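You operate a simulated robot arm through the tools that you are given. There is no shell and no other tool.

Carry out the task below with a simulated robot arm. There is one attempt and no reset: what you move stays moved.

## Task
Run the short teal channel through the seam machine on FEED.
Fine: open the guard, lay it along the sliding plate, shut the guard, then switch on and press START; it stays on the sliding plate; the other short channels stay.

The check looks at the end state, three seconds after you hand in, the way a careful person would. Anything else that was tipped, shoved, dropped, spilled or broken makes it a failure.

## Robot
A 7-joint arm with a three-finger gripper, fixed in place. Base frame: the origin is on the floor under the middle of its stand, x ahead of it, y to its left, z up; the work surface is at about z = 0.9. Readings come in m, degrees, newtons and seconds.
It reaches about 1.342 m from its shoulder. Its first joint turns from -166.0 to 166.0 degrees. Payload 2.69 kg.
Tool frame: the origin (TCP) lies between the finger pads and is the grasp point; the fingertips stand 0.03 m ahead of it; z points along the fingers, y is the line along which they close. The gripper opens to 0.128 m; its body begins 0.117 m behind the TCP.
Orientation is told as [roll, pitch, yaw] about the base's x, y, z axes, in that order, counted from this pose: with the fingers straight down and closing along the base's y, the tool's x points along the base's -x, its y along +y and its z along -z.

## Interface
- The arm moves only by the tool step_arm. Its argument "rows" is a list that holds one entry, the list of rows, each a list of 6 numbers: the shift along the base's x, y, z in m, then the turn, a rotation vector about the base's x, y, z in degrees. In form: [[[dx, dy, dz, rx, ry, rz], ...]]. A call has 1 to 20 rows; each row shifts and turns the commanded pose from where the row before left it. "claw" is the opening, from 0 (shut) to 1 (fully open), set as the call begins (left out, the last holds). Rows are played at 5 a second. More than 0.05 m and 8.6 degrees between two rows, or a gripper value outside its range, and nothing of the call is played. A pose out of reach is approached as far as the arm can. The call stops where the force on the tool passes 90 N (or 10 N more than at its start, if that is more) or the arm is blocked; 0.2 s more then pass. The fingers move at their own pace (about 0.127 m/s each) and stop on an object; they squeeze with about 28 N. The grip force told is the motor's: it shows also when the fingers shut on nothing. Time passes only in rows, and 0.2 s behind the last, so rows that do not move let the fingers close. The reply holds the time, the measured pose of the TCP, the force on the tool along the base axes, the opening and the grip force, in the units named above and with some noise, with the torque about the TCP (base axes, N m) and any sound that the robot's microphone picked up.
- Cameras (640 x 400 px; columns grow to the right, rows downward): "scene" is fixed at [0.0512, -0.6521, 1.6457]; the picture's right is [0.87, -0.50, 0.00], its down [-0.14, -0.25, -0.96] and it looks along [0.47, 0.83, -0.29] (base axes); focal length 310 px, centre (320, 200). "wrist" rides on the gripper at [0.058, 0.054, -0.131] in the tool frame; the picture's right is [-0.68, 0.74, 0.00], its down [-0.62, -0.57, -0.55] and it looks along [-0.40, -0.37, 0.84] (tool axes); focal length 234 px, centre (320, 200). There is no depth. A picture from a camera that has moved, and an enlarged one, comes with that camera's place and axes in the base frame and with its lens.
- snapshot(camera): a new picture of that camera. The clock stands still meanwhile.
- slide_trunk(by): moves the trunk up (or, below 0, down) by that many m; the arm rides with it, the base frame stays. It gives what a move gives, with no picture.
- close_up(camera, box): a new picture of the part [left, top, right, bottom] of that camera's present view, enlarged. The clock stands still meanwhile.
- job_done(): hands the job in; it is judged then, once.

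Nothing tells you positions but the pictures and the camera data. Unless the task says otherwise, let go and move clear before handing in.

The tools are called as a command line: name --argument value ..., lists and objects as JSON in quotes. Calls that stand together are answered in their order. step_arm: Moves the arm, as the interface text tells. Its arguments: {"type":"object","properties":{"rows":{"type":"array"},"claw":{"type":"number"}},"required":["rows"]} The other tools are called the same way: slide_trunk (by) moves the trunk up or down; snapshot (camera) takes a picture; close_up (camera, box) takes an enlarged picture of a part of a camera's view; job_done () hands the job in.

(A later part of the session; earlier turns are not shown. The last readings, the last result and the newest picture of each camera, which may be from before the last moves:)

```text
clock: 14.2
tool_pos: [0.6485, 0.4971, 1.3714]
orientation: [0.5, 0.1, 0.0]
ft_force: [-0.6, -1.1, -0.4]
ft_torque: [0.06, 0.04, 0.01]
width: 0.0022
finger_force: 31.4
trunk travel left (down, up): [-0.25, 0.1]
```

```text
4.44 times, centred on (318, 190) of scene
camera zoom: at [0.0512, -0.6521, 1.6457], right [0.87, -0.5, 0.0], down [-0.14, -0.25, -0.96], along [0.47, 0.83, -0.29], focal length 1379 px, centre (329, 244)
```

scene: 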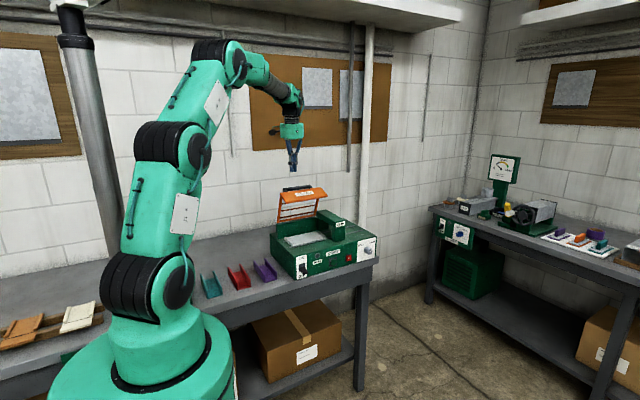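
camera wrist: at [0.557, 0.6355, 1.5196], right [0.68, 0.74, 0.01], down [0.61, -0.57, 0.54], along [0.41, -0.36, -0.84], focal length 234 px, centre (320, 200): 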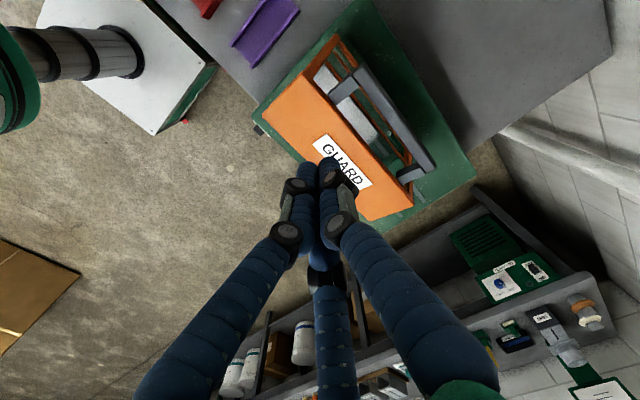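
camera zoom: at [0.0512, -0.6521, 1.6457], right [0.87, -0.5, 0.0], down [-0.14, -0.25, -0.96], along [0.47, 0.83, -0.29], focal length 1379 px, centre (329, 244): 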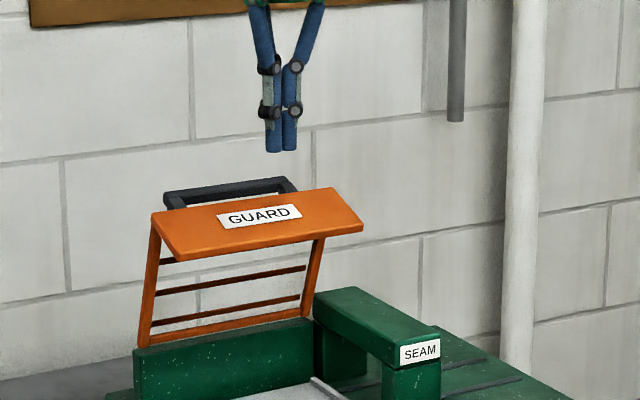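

The guard is not moving after all: it holds by hinge friction at about 80°. That leaves the panel overhanging the plate, so I'll push its edge further back with the closed fingers.

step_arm --rows '[[[0.007, -0.004, -0.035, 0, 0, 0], [0.007, 0, -0.035, 0, 0, 0], [0.007, 0, -0.033, 0, 0, 0], [0, 0.015, 0, 0, 0, 0]]]'

close_up --camera "scene" --box '[262, 145, 374, 235]'

snapshot --camera "wrist"

```text
clock: 15.2
tool_pos: [0.6704, 0.5082, 1.2688]
orientation: [0.5, 0.0, -0.1]
ft_force: [-0.6, 0.6, 0.3]
ft_torque: [-0.03, 0.0, 0.0]
width: 0.0022
finger_force: 31.2
trunk travel left (down, up): [-0.25, 0.1]
```

```text
4.44 times, centred on (318, 190) of scene
camera zoom: at [0.0512, -0.6521, 1.6457], right [0.87, -0.5, 0.0], down [-0.14, -0.25, -0.96], along [0.47, 0.83, -0.29], focal length 1379 px, centre (329, 244)
```

zoom: 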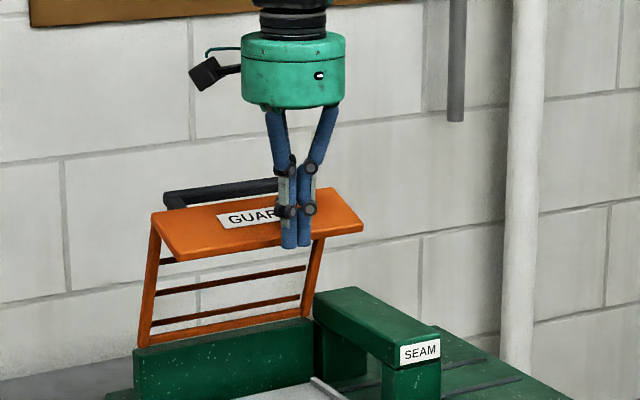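

```text
taken
camera wrist: at [0.6128, 0.5614, 1.3986], right [0.68, 0.74, 0.0], down [0.62, -0.57, 0.54], along [0.4, -0.37, -0.84], focal length 234 px, centre (320, 200)
```

wrist: 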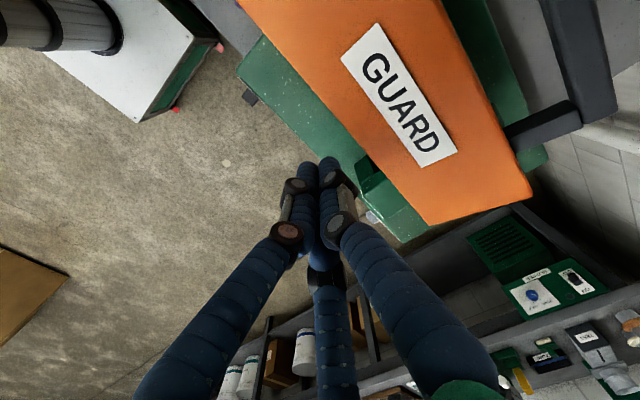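

step_arm --rows '[[[0, 0, -0.02, 0, 0, 0], [0, 0.012, 0, 0, 0, 0], [0, 0.012, 0, 0, 0, 0], [0, 0.012, 0, 0, 0, 0], [0, 0.012, 0, 0, 0, 0]]]'

close_up --camera "scene" --box '[262, 145, 374, 235]'

```text
clock: 16.4
tool_pos: [0.671, 0.5567, 1.2492]
orientation: [0.4, 0.1, 0.1]
ft_force: [-0.4, -0.1, 0.3]
ft_torque: [0.0, 0.02, -0.02]
width: 0.002
finger_force: 31.5
trunk travel left (down, up): [-0.25, 0.1]
```

```text
4.44 times, centred on (318, 190) of scene
camera zoom: at [0.0512, -0.6521, 1.6457], right [0.87, -0.5, 0.0], down [-0.14, -0.25, -0.96], along [0.47, 0.83, -0.29], focal length 1379 px, centre (329, 244)
```

zoom: 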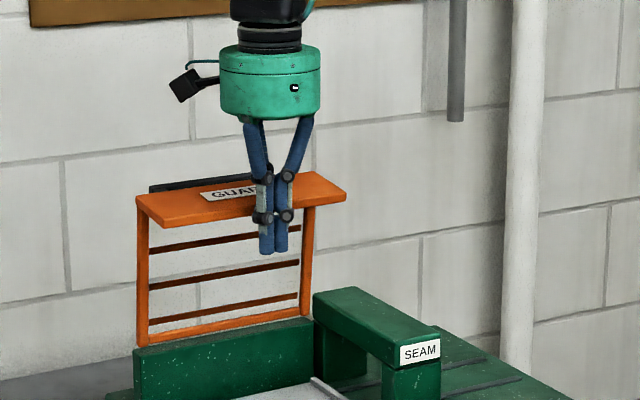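

The panel swings back easily. Pushing a bit further, past its balance point.

step_arm --rows '[[[0, 0.012, 0, 0, 0, 0], [0, 0.012, 0, 0, 0, 0], [0, 0.012, 0, 0, 0, 0]]]'

close_up --camera "scene" --box '[262, 145, 374, 235]'

```text
clock: 17.2
tool_pos: [0.6709, 0.5935, 1.2493]
orientation: [0.3, 0.0, 0.1]
ft_force: [0.2, 0.4, -0.5]
ft_torque: [0.02, -0.04, -0.02]
width: 0.0021
finger_force: 31.4
trunk travel left (down, up): [-0.25, 0.1]
```

```text
4.44 times, centred on (318, 190) of scene
camera zoom: at [0.0512, -0.6521, 1.6457], right [0.87, -0.5, 0.0], down [-0.14, -0.25, -0.96], along [0.47, 0.83, -0.29], focal length 1379 px, centre (329, 244)
```

zoom: 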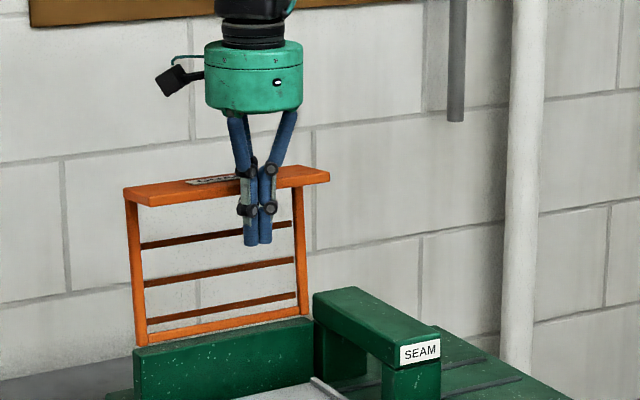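

step_arm --rows '[[[0, 0.01, 0, 0, 0, 0], [0, 0.01, 0, 0, 0, 0]]]'

close_up --camera "scene" --box '[262, 145, 374, 235]'

```text
clock: 17.8
tool_pos: [0.6699, 0.6085, 1.2493]
orientation: [0.2, 0.1, -0.1]
ft_force: [0.4, -38.7, -0.1]
ft_torque: [0.93, -0.03, 0.03]
width: 0.0016
finger_force: 31.0
trunk travel left (down, up): [-0.25, 0.1]
```

```text
4.44 times, centred on (318, 190) of scene
camera zoom: at [0.0512, -0.6521, 1.6457], right [0.87, -0.5, 0.0], down [-0.14, -0.25, -0.96], along [0.47, 0.83, -0.29], focal length 1379 px, centre (329, 244)
```

zoom: 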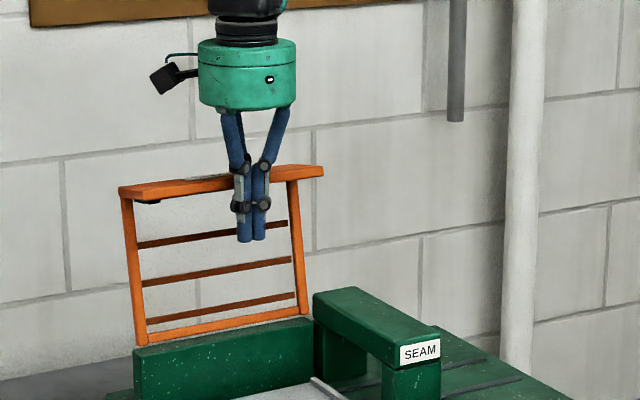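

The guard has now hit its stop at about 108°. Backing off to check it stays there.

step_arm --rows '[[[0, -0.02, 0, 0, 0, 0], [0, -0.04, 0, 0, 0, 0], [0, -0.045, 0, 0, 0, 0], [0, -0.04, 0.02, 0, 0, 0]]]'

close_up --camera "scene" --box '[262, 145, 374, 235]'

snapshot --camera "wrist"

```text
clock: 18.8
tool_pos: [0.6725, 0.4669, 1.269]
orientation: [0.5, 0.0, 0.0]
ft_force: [0.3, -1.6, 0.4]
ft_torque: [0.03, 0.01, -0.05]
width: 0.0019
finger_force: 31.3
trunk travel left (down, up): [-0.25, 0.1]
```

```text
4.44 times, centred on (318, 190) of scene
camera zoom: at [0.0512, -0.6521, 1.6457], right [0.87, -0.5, 0.0], down [-0.14, -0.25, -0.96], along [0.47, 0.83, -0.29], focal length 1379 px, centre (329, 244)
```

zoom: 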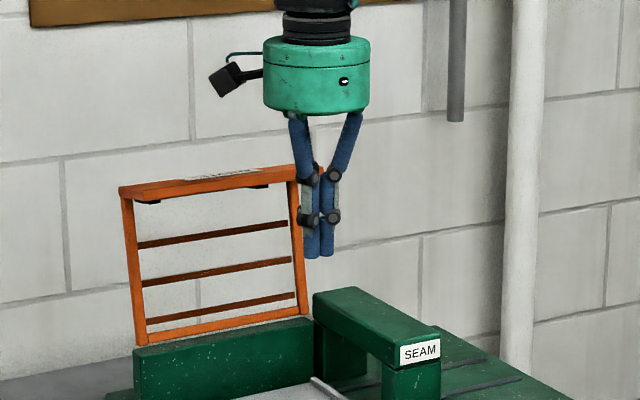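

```text
taken
camera wrist: at [0.6148, 0.519, 1.3998], right [0.68, 0.74, 0.01], down [0.62, -0.57, 0.54], along [0.4, -0.36, -0.84], focal length 234 px, centre (320, 200)
```

wrist: 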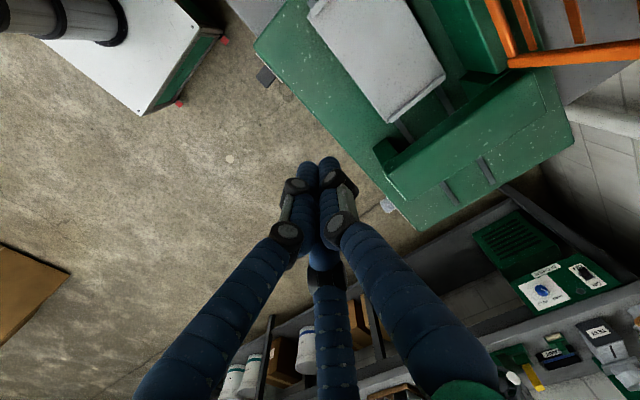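

The guard is stable at its stop and clear of the plate. I'll use the wrist view here to triangulate the plate.

close_up --camera "wrist" --box '[280, 0, 460, 140]'

```text
2.86 times, centred on (370, 70) of wrist
camera zoom: at [0.6148, 0.519, 1.3998], right [0.68, 0.74, 0.01], down [0.62, -0.57, 0.54], along [0.4, -0.36, -0.84], focal length 669 px, centre (177, 571)
```

zoom: 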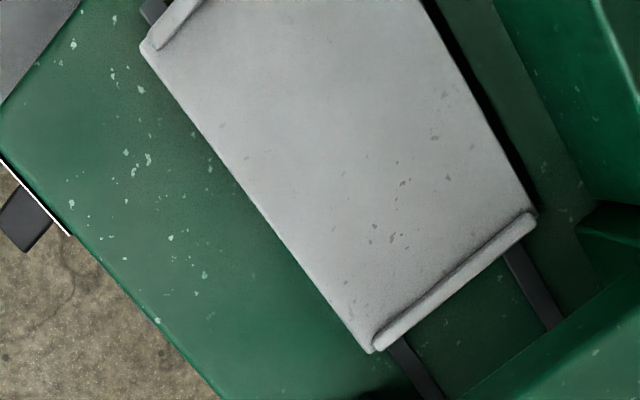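

The plate's usable area is centred at about (0.670, 0.579) with its top at about z 1.038. Next I move over the teal channel, turning the hand 90° so the fingers close across its width, and opening the gripper.

step_arm --rows '[[[-0.036, 0.0, 0.01, 0, 0, 7.5], [-0.036, 0.01, 0.0, 0, 0, 7.5], [-0.036, 0.01, -0.005, 0, 0, 7.5], [-0.036, 0.01, -0.005, 0, 0, 7.5], [-0.036, 0.01, -0.005, 0, 0, 7.5], [-0.036, 0.01, -0.005, 0, 0, 7.5], [-0.036, 0.01, -0.005, 0, 0, 7.5], [-0.036, 0.01, -0.005, 0, 0, 7.5], [-0.036, 0.01, -0.005, 0, 0, 7.5], [-0.036, 0.01, -0.005, 0, 0, 7.5], [-0.036, 0.01, -0.005, 0, 0, 7.5], [-0.036, 0.01, -0.005, 0, 0, 7.5]]]' --claw 0.86

snapshot --camera "wrist"

snapshot --camera "scene"

```text
clock: 21.4
tool_pos: [0.2357, 0.5798, 1.2309]
orientation: [0.5, 0.0, 90.2]
ft_force: [-0.4, -0.2, 0.8]
ft_torque: [-0.01, -0.02, -0.01]
width: 0.1103
finger_force: 0.2
trunk travel left (down, up): [-0.25, 0.1]
```

```text
taken
camera wrist: at [0.1841, 0.5208, 1.3599], right [-0.74, 0.67, 0.01], down [0.57, 0.62, 0.54], along [0.36, 0.41, -0.84], focal length 234 px, centre (320, 200)
```

wrist: 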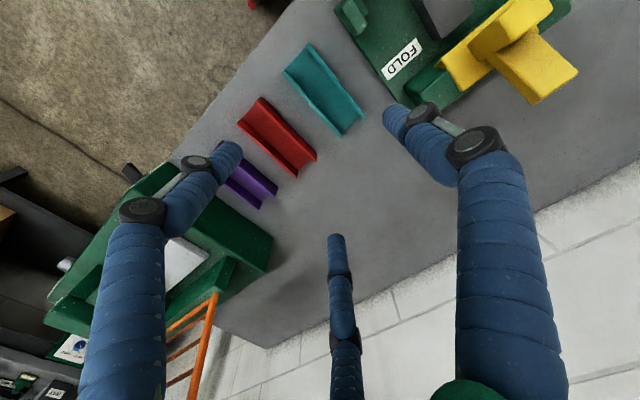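

```text
taken
```

scene: 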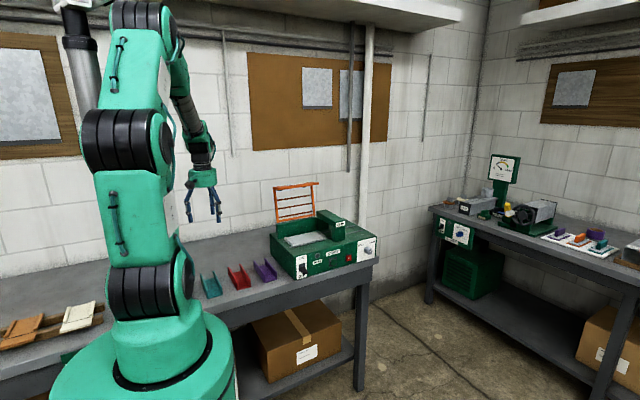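

There's a FOLD machine on the far side of the teal channel that I must keep clear of. Zooming in to measure the channel and that gap.

close_up --camera "wrist" --box '[220, 20, 460, 200]'

close_up --camera "wrist" --box '[270, 30, 380, 150]'

```text
2.22 times, centred on (340, 110) of wrist
camera zoom: at [0.1841, 0.5208, 1.3599], right [-0.74, 0.67, 0.01], down [0.57, 0.62, 0.54], along [0.36, 0.41, -0.84], focal length 520 px, centre (276, 400)
```

zoom: 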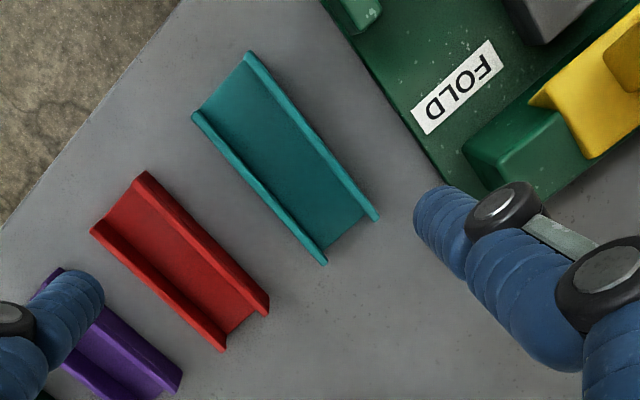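

```text
3.33 times, centred on (325, 90) of wrist
camera zoom: at [0.1841, 0.5208, 1.3599], right [-0.74, 0.67, 0.01], down [0.57, 0.62, 0.54], along [0.36, 0.41, -0.84], focal length 781 px, centre (303, 567)
```

zoom: 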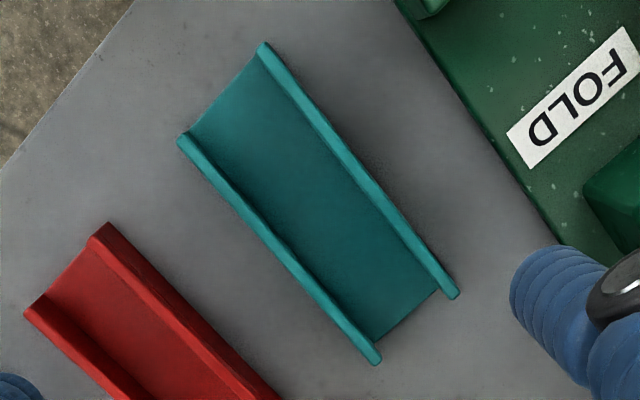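

The teal channel lies exactly along y: x 0.190–0.247, y 0.506–0.652, centre (0.219, 0.579). The FOLD base edge is at x ≈ 0.133, so there is room for a finger. I'll tilt 10° so the hand clears the open guard when placing, and descend to just above the channel.

step_arm --rows '[[[-0.001, 0, -0.04, 0, 4.75, 0], [0, 0, -0.04, 0, 4.75, 0], [0, 0, -0.04, 0, 0, 0], [0, 0, -0.04, 0, 0, 0], [0, 0, -0.04, 0, 0, 0], [0, 0, -0.04, 0, 0, 0]]]' --claw 0.84

snapshot --camera "wrist"

close_up --camera "scene" --box '[160, 220, 288, 310]'

```text
clock: 22.8
tool_pos: [0.2383, 0.5785, 0.9874]
orientation: [9.9, -0.2, 90.0]
ft_force: [0.0, -0.2, 0.8]
ft_torque: [0.0, 0.01, 0.0]
width: 0.1074
finger_force: 0.1
trunk travel left (down, up): [-0.25, 0.1]
```

```text
taken
camera wrist: at [0.2091, 0.52, 1.1251], right [-0.73, 0.68, 0.13], down [0.65, 0.62, 0.44], along [0.22, 0.41, -0.89], focal length 234 px, centre (320, 200)
```

wrist: 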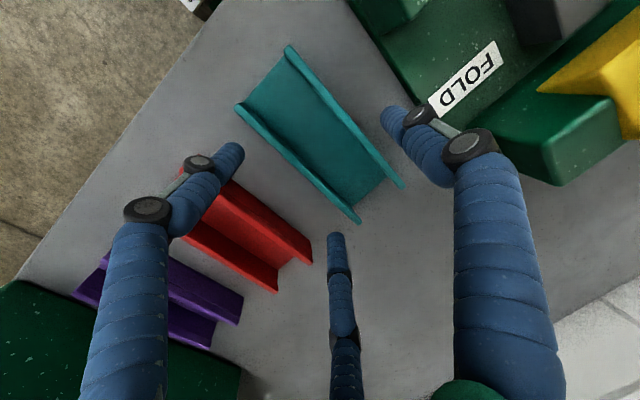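

```text
4.44 times, centred on (224, 265) of scene
camera zoom: at [0.0512, -0.6521, 1.6457], right [0.87, -0.5, 0.0], down [-0.14, -0.25, -0.96], along [0.47, 0.83, -0.29], focal length 1379 px, centre (747, -89)
```

zoom: 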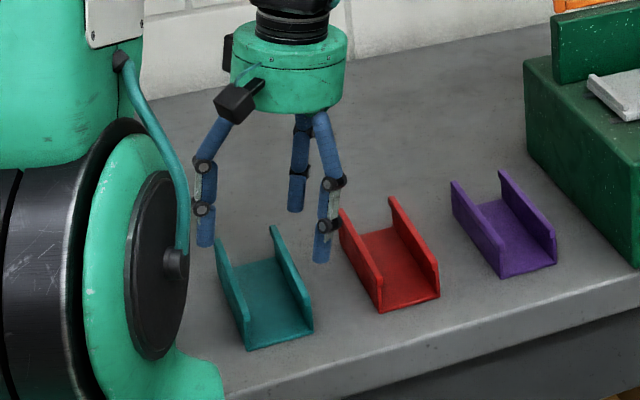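

The finger geometry matches my model. Descending the rest of the way so the fingers straddle the channel.

step_arm --rows '[[[-0.002, 0, -0.02, 0, 0, 0], [-0.002, 0.0005, -0.02, 0, 0, 0], [0, 0, -0.006, 0, 0, 0]]]'

close_up --camera "scene" --box '[180, 245, 260, 305]'

snapshot --camera "wrist"

```text
clock: 23.6
tool_pos: [0.2343, 0.5785, 0.942]
orientation: [9.9, 0.1, 90.0]
ft_force: [0.5, -0.3, -0.3]
ft_torque: [-0.02, 0.01, 0.01]
width: 0.1074
finger_force: 0.1
trunk travel left (down, up): [-0.25, 0.1]
```

```text
6.67 times, centred on (220, 275) of scene
camera zoom: at [0.0512, -0.6521, 1.6457], right [0.87, -0.5, 0.0], down [-0.14, -0.25, -0.96], along [0.47, 0.83, -0.29], focal length 2069 px, centre (987, -300)
```

zoom: 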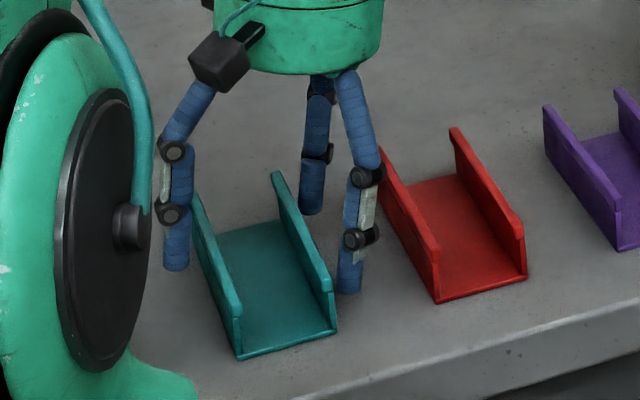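

```text
taken
camera wrist: at [0.2052, 0.5203, 1.0797], right [-0.73, 0.68, 0.13], down [0.65, 0.62, 0.44], along [0.22, 0.4, -0.89], focal length 234 px, centre (320, 200)
```

wrist: 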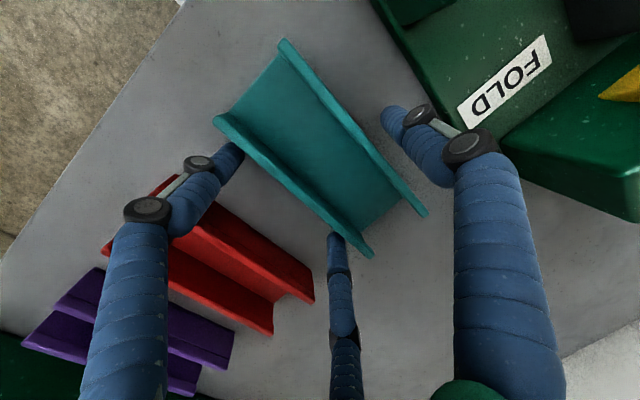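

Fingers straddle the teal channel and are clear of the red one. Closing the grip.

step_arm --rows '[[[0, 0, 0, 0, 0, 0], [0, 0, 0, 0, 0, 0], [0, 0, 0, 0, 0, 0], [0, 0, 0, 0, 0, 0]]]' --claw 0.3

close_up --camera "scene" --box '[180, 245, 260, 305]'

snapshot --camera "wrist"

```text
clock: 24.6
tool_pos: [0.2352, 0.5788, 0.9444]
orientation: [9.9, -0.2, 89.9]
ft_force: [1.4, -0.8, 11.7]
ft_torque: [-0.05, -0.23, -0.04]
width: 0.0876
finger_force: 28.1
trunk travel left (down, up): [-0.25, 0.1]
```

```text
6.67 times, centred on (220, 275) of scene
camera zoom: at [0.0512, -0.6521, 1.6457], right [0.87, -0.5, 0.0], down [-0.14, -0.25, -0.96], along [0.47, 0.83, -0.29], focal length 2069 px, centre (987, -300)
```

zoom: 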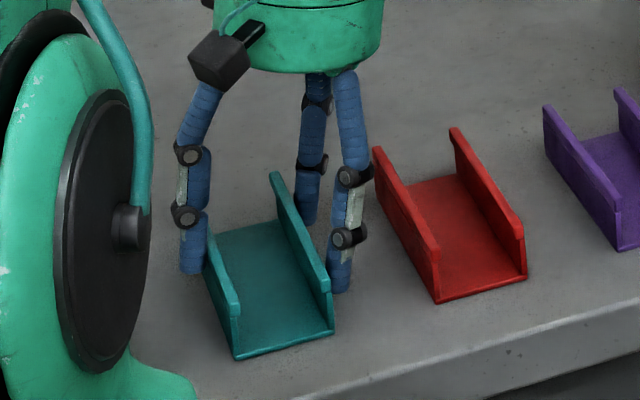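

```text
taken
camera wrist: at [0.2052, 0.52, 1.0806], right [-0.73, 0.68, 0.13], down [0.65, 0.62, 0.44], along [0.22, 0.41, -0.89], focal length 234 px, centre (320, 200)
```

wrist: 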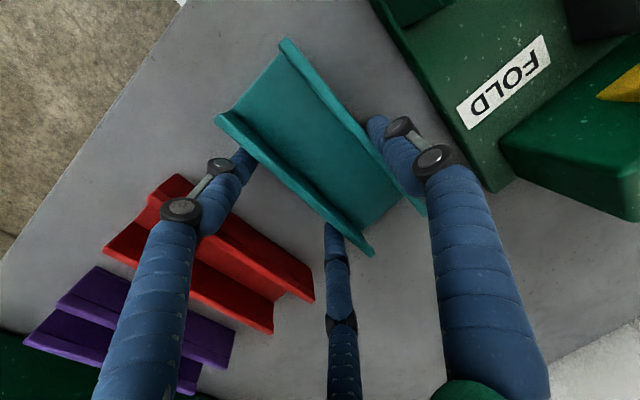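

The channel is gripped (width 0.0876). Lifting a little and checking.

step_arm --rows '[[[0, 0, 0.015, 0, 0, 0], [0, 0, 0.025, 0, 0, 0], [0, 0, 0.03, 0, 0, 0]]]'

close_up --camera "scene" --box '[180, 230, 276, 305]'

snapshot --camera "wrist"

```text
clock: 25.4
tool_pos: [0.2337, 0.5774, 1.014]
orientation: [9.9, 0.1, 90.0]
ft_force: [0.0, 0.1, -0.8]
ft_torque: [-0.03, 0.0, 0.03]
width: 0.0848
finger_force: 28.2
trunk travel left (down, up): [-0.25, 0.1]
```

```text
5.33 times, centred on (228, 268) of scene
camera zoom: at [0.0512, -0.6521, 1.6457], right [0.87, -0.5, 0.0], down [-0.14, -0.25, -0.96], along [0.47, 0.83, -0.29], focal length 1655 px, centre (811, -160)
```

zoom: 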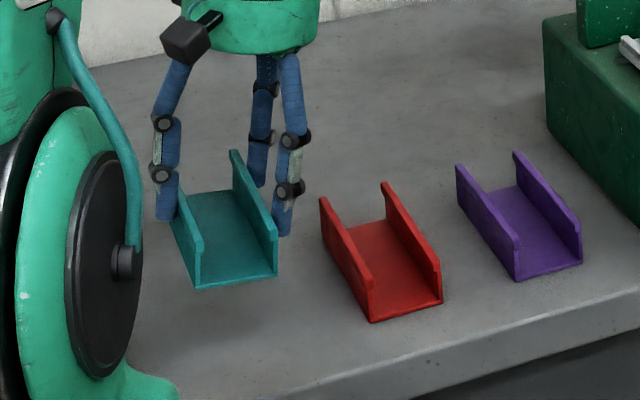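

```text
taken
camera wrist: at [0.2044, 0.5186, 1.1503], right [-0.73, 0.68, 0.13], down [0.65, 0.62, 0.44], along [0.22, 0.4, -0.89], focal length 234 px, centre (320, 200)
```

wrist: 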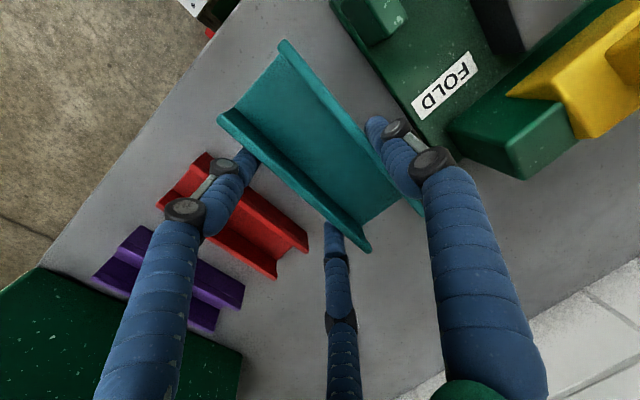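

close_up --camera "scene" --box '[198, 250, 238, 280]'

close_up --camera "wrist" --box '[200, 20, 440, 270]'

```text
13.33 times, centred on (218, 265) of scene
camera zoom: at [0.0512, -0.6521, 1.6457], right [0.87, -0.5, 0.0], down [-0.14, -0.25, -0.96], along [0.47, 0.83, -0.29], focal length 4138 px, centre (1680, -667)
```

zoom: 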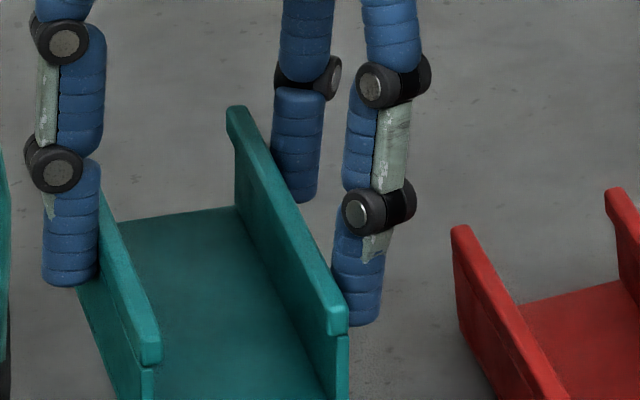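

```text
1.60 times, centred on (320, 145) of wrist
camera zoom: at [0.2044, 0.5186, 1.1503], right [-0.73, 0.68, 0.13], down [0.65, 0.62, 0.44], along [0.22, 0.4, -0.89], focal length 375 px, centre (320, 288)
```

zoom: 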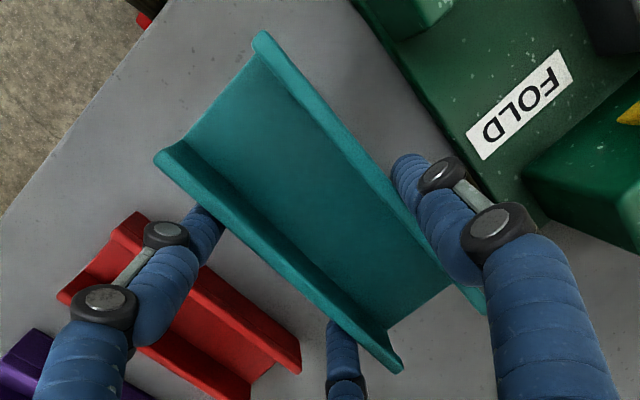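

The channel is held centrally and is almost level (about 4° roll toward the two-finger side). I'll raise it, then carry it to a point in front of the open guard while turning it 90°.

step_arm --rows '[[[0, 0, 0.04, 0, 0, 0], [0, 0, 0.05, 0, 0, 0], [0, 0, 0.05, 0, 0, 0], [0, 0, 0.046, 0, 0, 0]]]'

step_arm --rows '[[[0.0364, -0.0065, 0, 0, 0, -7.5], [0.0364, -0.0065, 0, 0, 0, -7.5], [0.0364, -0.0065, 0, 0, 0, -7.5], [0.0364, -0.0065, 0, 0, 0, -7.5], [0.0364, -0.0065, 0, 0, 0, -7.5], [0.0364, -0.0065, 0, 0, 0, -7.5], [0.0364, -0.0065, 0, 0, 0, -7.5], [0.0364, -0.0065, 0, 0, 0, -7.5], [0.0364, -0.0065, 0, 0, 0, -7.5], [0.0364, -0.0065, 0, 0, 0, -7.5], [0.0364, -0.0065, 0, 0, 0, -7.5], [0.0364, -0.0065, 0, 0, 0, -7.5]]]'

snapshot --camera "scene"

close_up --camera "scene" --box '[262, 165, 374, 255]'

snapshot --camera "wrist"

```text
clock: 26.4
tool_pos: [0.2321, 0.5775, 1.1986]
orientation: [9.8, -0.1, 89.9]
ft_force: [0.7, 1.6, -0.7]
ft_torque: [0.0, -0.01, -0.04]
width: 0.0847
finger_force: 28.3
trunk travel left (down, up): [-0.25, 0.1]
```

```text
clock: 29.0
tool_pos: [0.6699, 0.5013, 1.1987]
orientation: [9.9, 0.0, -0.1]
ft_force: [0.3, 0.5, -1.3]
ft_torque: [-0.01, 0.06, -0.01]
width: 0.0843
finger_force: 27.7
trunk travel left (down, up): [-0.25, 0.1]
```

```text
taken
```

scene: 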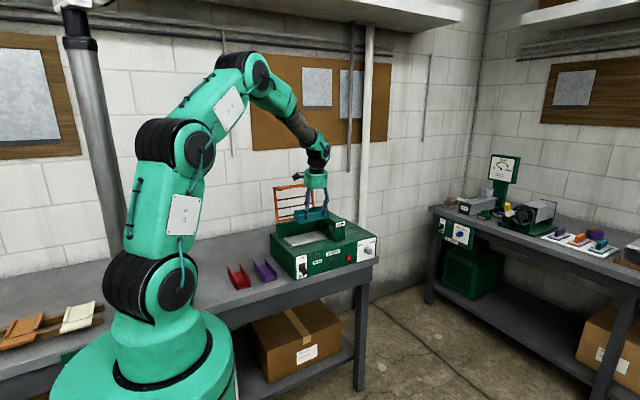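

```text
4.44 times, centred on (318, 210) of scene
camera zoom: at [0.0512, -0.6521, 1.6457], right [0.87, -0.5, 0.0], down [-0.14, -0.25, -0.96], along [0.47, 0.83, -0.29], focal length 1379 px, centre (329, 156)
```

zoom: 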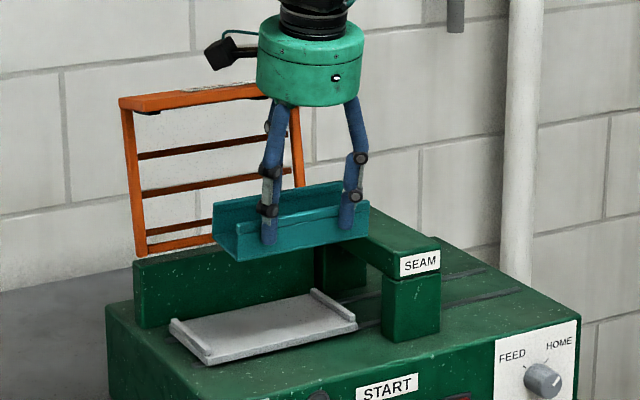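

```text
taken
camera wrist: at [0.613, 0.5322, 1.3357], right [0.68, 0.72, 0.13], down [0.61, -0.65, 0.44], along [0.4, -0.22, -0.89], focal length 234 px, centre (320, 200)
```

wrist: 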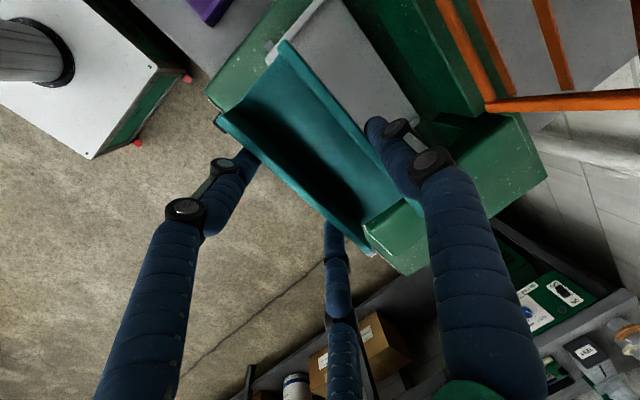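

The channel is now along x, in front of the plate. Checking its level in close-up before lowering.

close_up --camera "scene" --box '[308, 200, 360, 235]'

close_up --camera "scene" --box '[310, 208, 334, 224]'

```text
11.43 times, centred on (334, 218) of scene
camera zoom: at [0.0512, -0.6521, 1.6457], right [0.87, -0.5, 0.0], down [-0.14, -0.25, -0.96], along [0.47, 0.83, -0.29], focal length 3546 px, centre (160, 0)
```

zoom: 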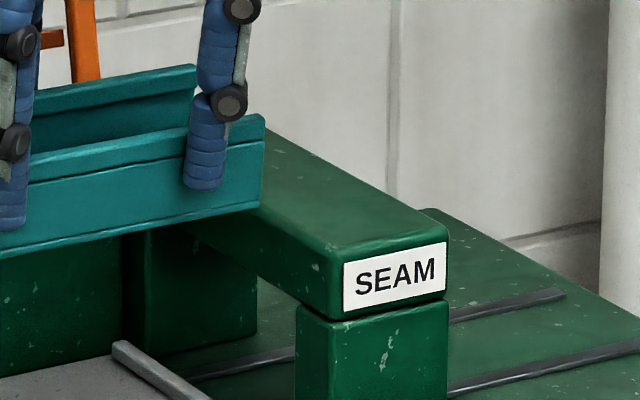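

```text
16.00 times, centred on (322, 216) of scene
camera zoom: at [0.0512, -0.6521, 1.6457], right [0.87, -0.5, 0.0], down [-0.14, -0.25, -0.96], along [0.47, 0.83, -0.29], focal length 4965 px, centre (288, -56)
```

zoom: 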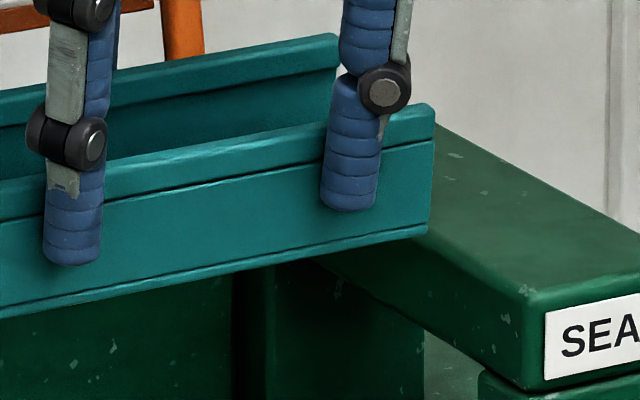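

close_up --camera "scene" --box '[296, 206, 328, 230]'

```text
16.00 times, centred on (312, 218) of scene
camera zoom: at [0.0512, -0.6521, 1.6457], right [0.87, -0.5, 0.0], down [-0.14, -0.25, -0.96], along [0.47, 0.83, -0.29], focal length 4965 px, centre (448, -88)
```

zoom: 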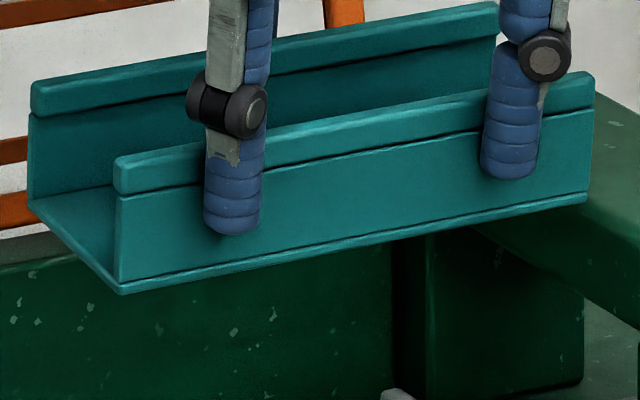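

The channel is rolled about 6° in the tilted hand, so I'll level it by reducing the hand tilt over the plate. First I go down in front, then slide in under the panel's edge at low height.

step_arm --rows '[[[0.0008, 0, -0.03, 0, 0, 0], [0, 0, -0.03, 0, 0, 0], [0, 0, -0.027, 0, 0, 0], [0, 0.016, 0, 0, 0, 0], [0, 0.016, 0, 0, 0, 0], [0, 0.016, 0, 0, 0, 0], [0, 0.0152, 0, 0, 0, 0]]]'

close_up --camera "scene" --box '[262, 165, 374, 255]'

snapshot --camera "wrist"

```text
clock: 30.6
tool_pos: [0.6722, 0.565, 1.1127]
orientation: [9.9, -0.1, 0.2]
ft_force: [-0.5, -0.1, -0.4]
ft_torque: [-0.01, 0.01, -0.01]
width: 0.0843
finger_force: 28.0
trunk travel left (down, up): [-0.25, 0.1]
```

```text
4.44 times, centred on (318, 210) of scene
camera zoom: at [0.0512, -0.6521, 1.6457], right [0.87, -0.5, 0.0], down [-0.14, -0.25, -0.96], along [0.47, 0.83, -0.29], focal length 1379 px, centre (329, 156)
```

zoom: 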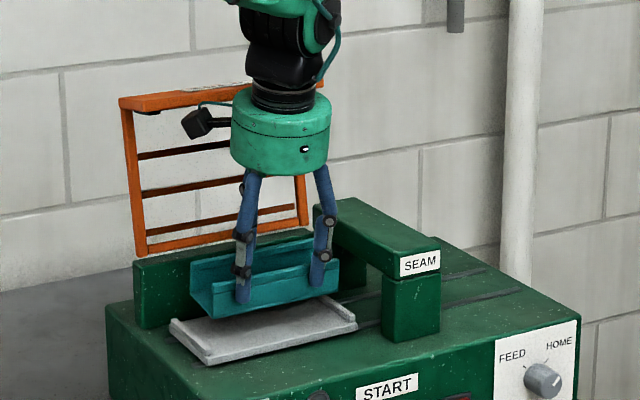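

```text
taken
camera wrist: at [0.6137, 0.5951, 1.2504], right [0.68, 0.73, 0.13], down [0.62, -0.65, 0.44], along [0.4, -0.22, -0.89], focal length 234 px, centre (320, 200)
```

wrist: 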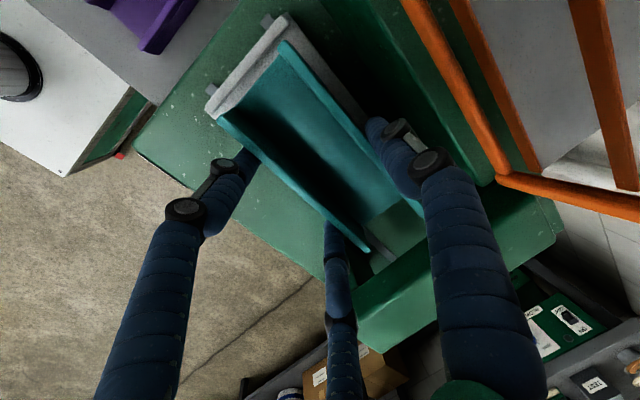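

step_arm --rows '[[[0, 0, 0, -3, 0, 0], [0, 0, 0, -3, 0, 0]]]'

close_up --camera "scene" --box '[284, 220, 340, 255]'

close_up --camera "wrist" --box '[190, 0, 430, 280]'

close_up --camera "scene" --box '[284, 165, 348, 215]'

```text
clock: 31.2
tool_pos: [0.6725, 0.5648, 1.1109]
orientation: [3.8, 0.0, 0.0]
ft_force: [-0.1, 0.3, -1.3]
ft_torque: [-0.02, 0.0, 0.02]
width: 0.0846
finger_force: 28.1
trunk travel left (down, up): [-0.25, 0.1]
```

```text
11.43 times, centred on (312, 238) of scene
camera zoom: at [0.0512, -0.6521, 1.6457], right [0.87, -0.5, 0.0], down [-0.14, -0.25, -0.96], along [0.47, 0.83, -0.29], focal length 3546 px, centre (411, -229)
```

zoom: 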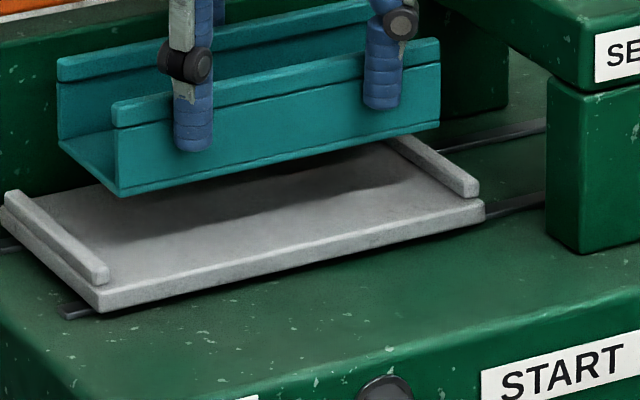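

```text
1.43 times, centred on (310, 140) of wrist
camera zoom: at [0.6139, 0.6097, 1.2448], right [0.68, 0.74, 0.05], down [0.62, -0.6, 0.51], along [0.4, -0.31, -0.86], focal length 334 px, centre (334, 286)
```

zoom: 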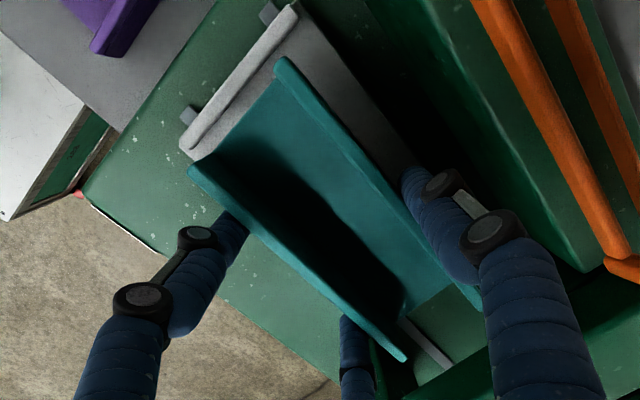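

```text
8.00 times, centred on (316, 190) of scene
camera zoom: at [0.0512, -0.6521, 1.6457], right [0.87, -0.5, 0.0], down [-0.14, -0.25, -0.96], along [0.47, 0.83, -0.29], focal length 2482 px, centre (352, 280)
```

zoom: 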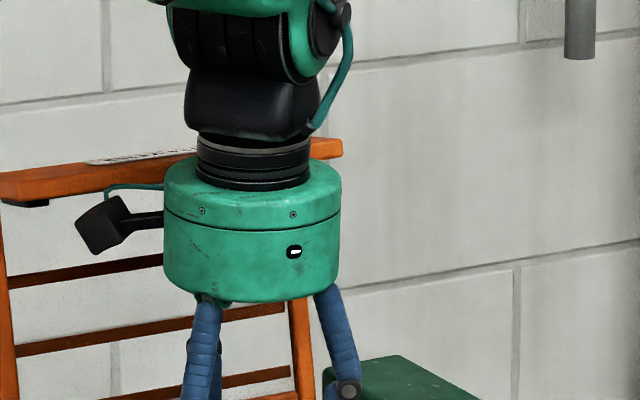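

The channel is level now. It sits a few millimetres right of and behind the centre, so I'll correct that and lower most of the way.

step_arm --rows '[[[-0.0035, -0.004, -0.008, 0, 0, 0], [0, 0, -0.007, 0, 0, 0]]]'

close_up --camera "scene" --box '[284, 220, 340, 255]'

close_up --camera "wrist" --box '[230, 0, 430, 250]'

```text
clock: 31.8
tool_pos: [0.6679, 0.56, 1.0974]
orientation: [3.9, 0.0, -0.1]
ft_force: [-0.4, -0.7, 0.1]
ft_torque: [0.0, 0.03, 0.01]
width: 0.0844
finger_force: 28.1
trunk travel left (down, up): [-0.25, 0.1]
```

```text
11.43 times, centred on (312, 238) of scene
camera zoom: at [0.0512, -0.6521, 1.6457], right [0.87, -0.5, 0.0], down [-0.14, -0.25, -0.96], along [0.47, 0.83, -0.29], focal length 3546 px, centre (411, -229)
```

zoom: 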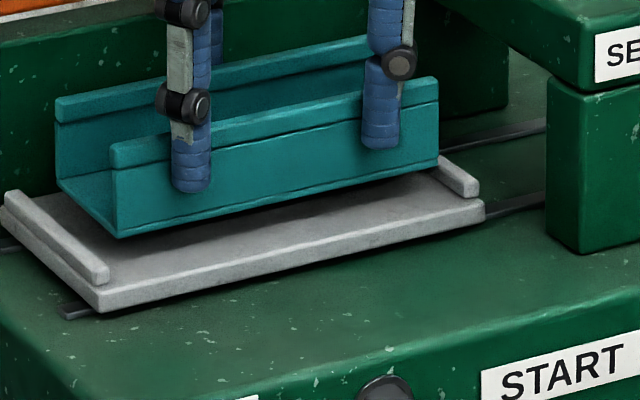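

```text
1.60 times, centred on (330, 125) of wrist
camera zoom: at [0.6105, 0.605, 1.2295], right [0.68, 0.74, 0.05], down [0.62, -0.6, 0.51], along [0.4, -0.31, -0.86], focal length 375 px, centre (304, 320)
```

zoom: 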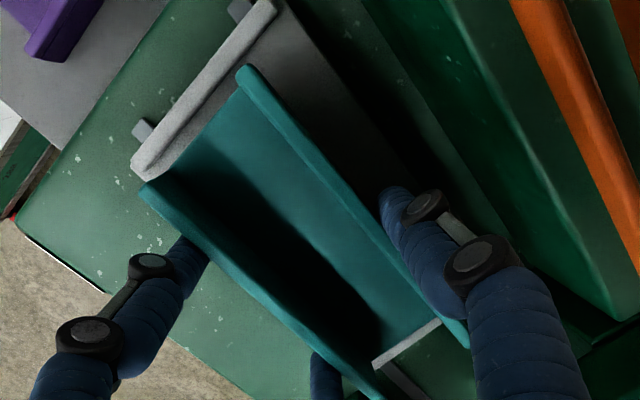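

Both views put the clearance at about 5–10 mm at each end and the channel central across the plate. Lowering gently to contact.

step_arm --rows '[[[0, 0, -0.005, 0, 0, 0], [0, 0, -0.005, 0, 0, 0]]]'

close_up --camera "scene" --box '[284, 220, 340, 255]'

```text
clock: 32.4
tool_pos: [0.6687, 0.5595, 1.0871]
orientation: [3.8, 0.1, 0.0]
ft_force: [0.0, -0.4, -0.5]
ft_torque: [-0.01, 0.01, 0.0]
width: 0.0843
finger_force: 28.0
trunk travel left (down, up): [-0.25, 0.1]
```

```text
11.43 times, centred on (312, 238) of scene
camera zoom: at [0.0512, -0.6521, 1.6457], right [0.87, -0.5, 0.0], down [-0.14, -0.25, -0.96], along [0.47, 0.83, -0.29], focal length 3546 px, centre (411, -229)
```

zoom: 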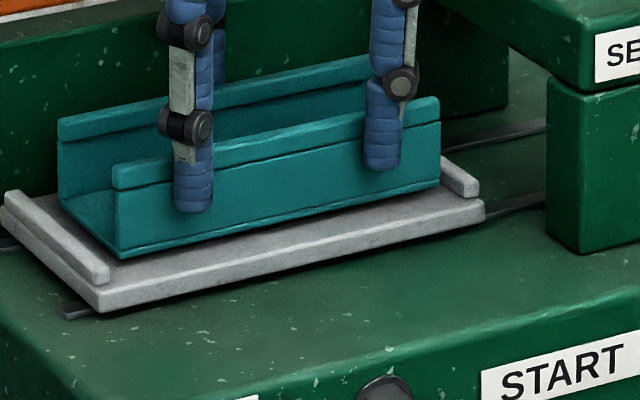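

step_arm --rows '[[[0, 0, -0.0025, 0, 0, 0], [0, 0, -0.0025, 0, 0, 0]]]'

close_up --camera "scene" --box '[284, 220, 340, 255]'

```text
clock: 33.0
tool_pos: [0.6678, 0.5605, 1.0837]
orientation: [4.0, 0.0, 0.1]
ft_force: [0.6, -0.3, 3.3]
ft_torque: [-0.13, 0.35, 0.06]
width: 0.0843
finger_force: 28.0
trunk travel left (down, up): [-0.25, 0.1]
```

```text
11.43 times, centred on (312, 238) of scene
camera zoom: at [0.0512, -0.6521, 1.6457], right [0.87, -0.5, 0.0], down [-0.14, -0.25, -0.96], along [0.47, 0.83, -0.29], focal length 3546 px, centre (411, -229)
```

zoom: 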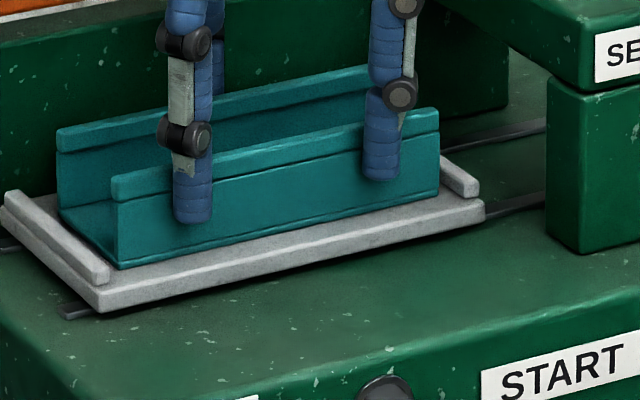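

Contact felt (about 3 N). I'll seat it one more millimetre and open the fingers slightly.

step_arm --rows '[[[0, 0, -0.001, 0, 0, 0]]]'

step_arm --rows '[[[0, 0, 0, 0, 0, 0], [0, 0, 0, 0, 0, 0]]]' --claw 0.76

close_up --camera "scene" --box '[284, 220, 340, 255]'

close_up --camera "wrist" --box '[230, 0, 430, 250]'

```text
clock: 33.4
tool_pos: [0.6688, 0.5597, 1.0823]
orientation: [3.9, -0.1, -0.1]
ft_force: [-1.3, -3.6, 9.4]
ft_torque: [-0.31, 0.65, 0.15]
width: 0.0841
finger_force: 28.6
trunk travel left (down, up): [-0.25, 0.1]
```

```text
clock: 34.0
tool_pos: [0.6677, 0.5602, 1.0818]
orientation: [3.9, 0.0, 0.0]
ft_force: [-0.4, -0.1, -0.6]
ft_torque: [-0.01, 0.01, 0.02]
width: 0.0974
finger_force: 0.1
trunk travel left (down, up): [-0.25, 0.1]
```

```text
11.43 times, centred on (312, 238) of scene
camera zoom: at [0.0512, -0.6521, 1.6457], right [0.87, -0.5, 0.0], down [-0.14, -0.25, -0.96], along [0.47, 0.83, -0.29], focal length 3546 px, centre (411, -229)
```

zoom: 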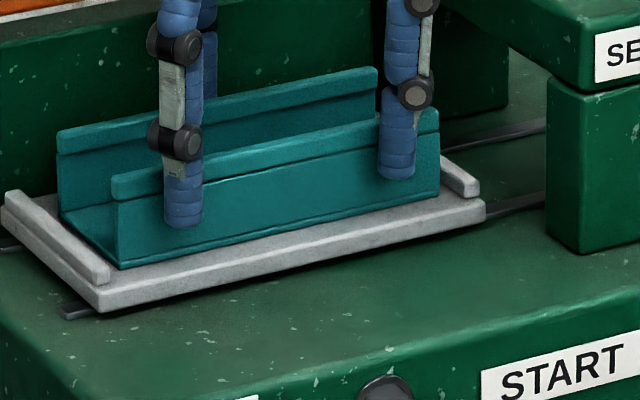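

```text
1.60 times, centred on (330, 125) of wrist
camera zoom: at [0.6104, 0.6044, 1.2146], right [0.68, 0.74, 0.05], down [0.62, -0.6, 0.51], along [0.4, -0.31, -0.86], focal length 375 px, centre (304, 320)
```

zoom: 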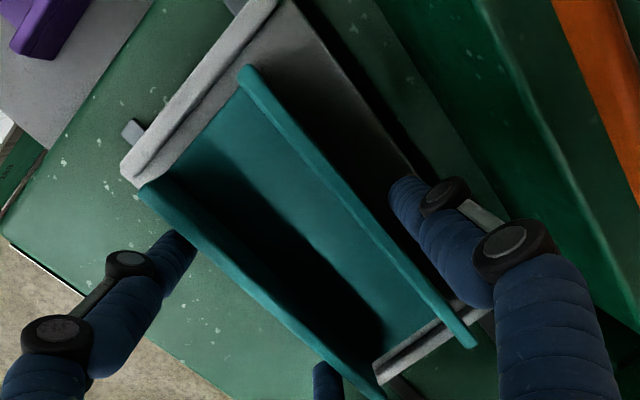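

The channel is resting on the plate between the stops. Retreating straight up a few centimetres, then out to the front under the panel edge.

step_arm --rows '[[[0, 0, 0.01, 0, 0, 0], [0, 0, 0.015, 0, 0, 0], [0, 0, 0.016, 0, 0, 0], [0, -0.03, 0, 0, 0, 0], [0, -0.04, 0, 0, 0, 0], [0, -0.045, 0.01, 0, 0, 0], [0, -0.045, 0.02, 0, 0, 0]]]'

close_up --camera "scene" --box '[262, 165, 374, 255]'

snapshot --camera "wrist"

```text
clock: 35.6
tool_pos: [0.6689, 0.3981, 1.1529]
orientation: [3.9, 0.0, 0.0]
ft_force: [0.4, 0.1, -0.7]
ft_torque: [0.04, -0.03, -0.01]
width: 0.0974
finger_force: 0.0
trunk travel left (down, up): [-0.25, 0.1]
```

```text
4.44 times, centred on (318, 210) of scene
camera zoom: at [0.0512, -0.6521, 1.6457], right [0.87, -0.5, 0.0], down [-0.14, -0.25, -0.96], along [0.47, 0.83, -0.29], focal length 1379 px, centre (329, 156)
```

zoom: 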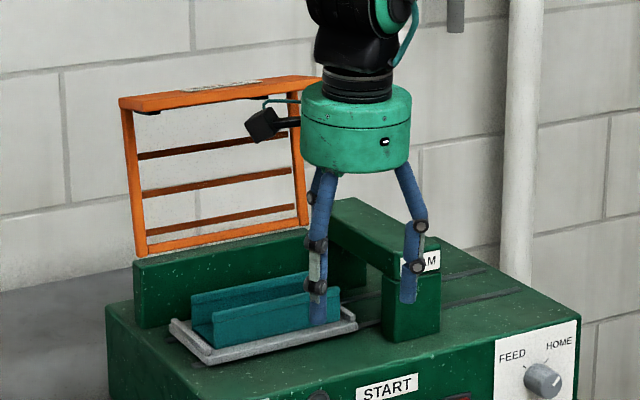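

```text
taken
camera wrist: at [0.612, 0.443, 1.286], right [0.68, 0.73, 0.05], down [0.62, -0.6, 0.51], along [0.4, -0.31, -0.86], focal length 234 px, centre (320, 200)
```

wrist: 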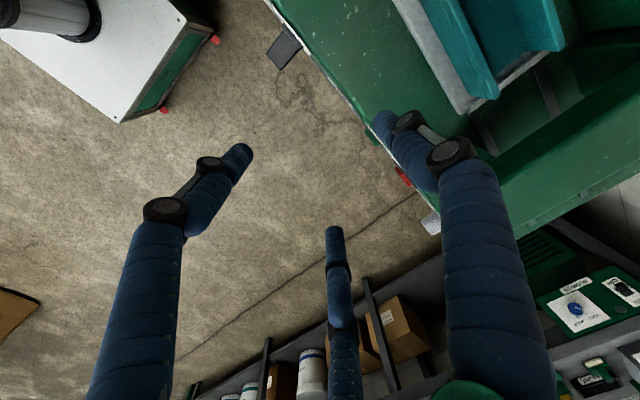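

The channel sits correctly between the stops. To shut the guard, I'll come over the top, straddle its handle bar from above (two fingers in the gap, one behind the bar), draw it forward and reverse the opening arc. First I go up and over.

step_arm --rows '[[[0, 0, 0.048, -2, 0, 0], [0, 0, 0.048, -1.9, 0, 0], [0, 0, 0.048, 0, 0, 0], [0, 0.01, 0.048, 0, 0, 0], [0, 0.012, 0.048, 0, 0, 0], [0, 0.045, 0.007, 0, 0, 0], [0, 0.045, 0, 0, 0, 0], [0, 0.045, 0, 0, 0, 0], [0, 0.045, 0, 0, 0, 0], [0, 0.045, 0, 0, 0, 0], [0, 0.045, 0, 0, 0, 0], [0, 0.042, 0, 0, 0, 0]]]' --claw 0.45

snapshot --camera "wrist"

close_up --camera "scene" --box '[262, 125, 374, 215]'

```text
clock: 38.2
tool_pos: [0.669, 0.736, 1.3982]
orientation: [0.0, 0.1, 0.0]
ft_force: [0.0, 0.4, -0.6]
ft_torque: [-0.11, -0.01, 0.02]
width: 0.0578
finger_force: 0.0
trunk travel left (down, up): [-0.25, 0.1]
```

```text
taken
camera wrist: at [0.6118, 0.7903, 1.5281], right [0.68, 0.74, 0.0], down [0.62, -0.56, 0.55], along [0.4, -0.37, -0.84], focal length 234 px, centre (320, 200)
```

wrist: 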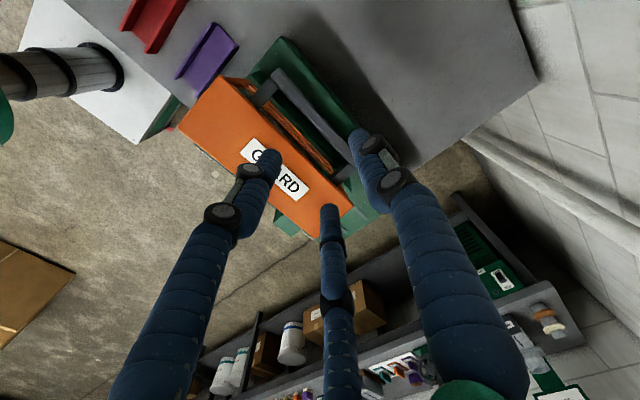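

```text
4.44 times, centred on (318, 170) of scene
camera zoom: at [0.0512, -0.6521, 1.6457], right [0.87, -0.5, 0.0], down [-0.14, -0.25, -0.96], along [0.47, 0.83, -0.29], focal length 1379 px, centre (329, 333)
```

zoom: 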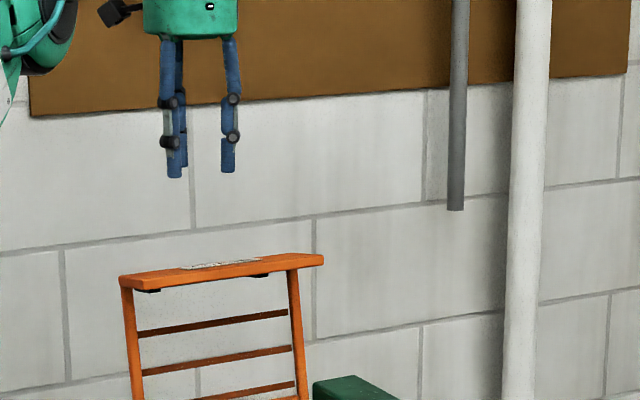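

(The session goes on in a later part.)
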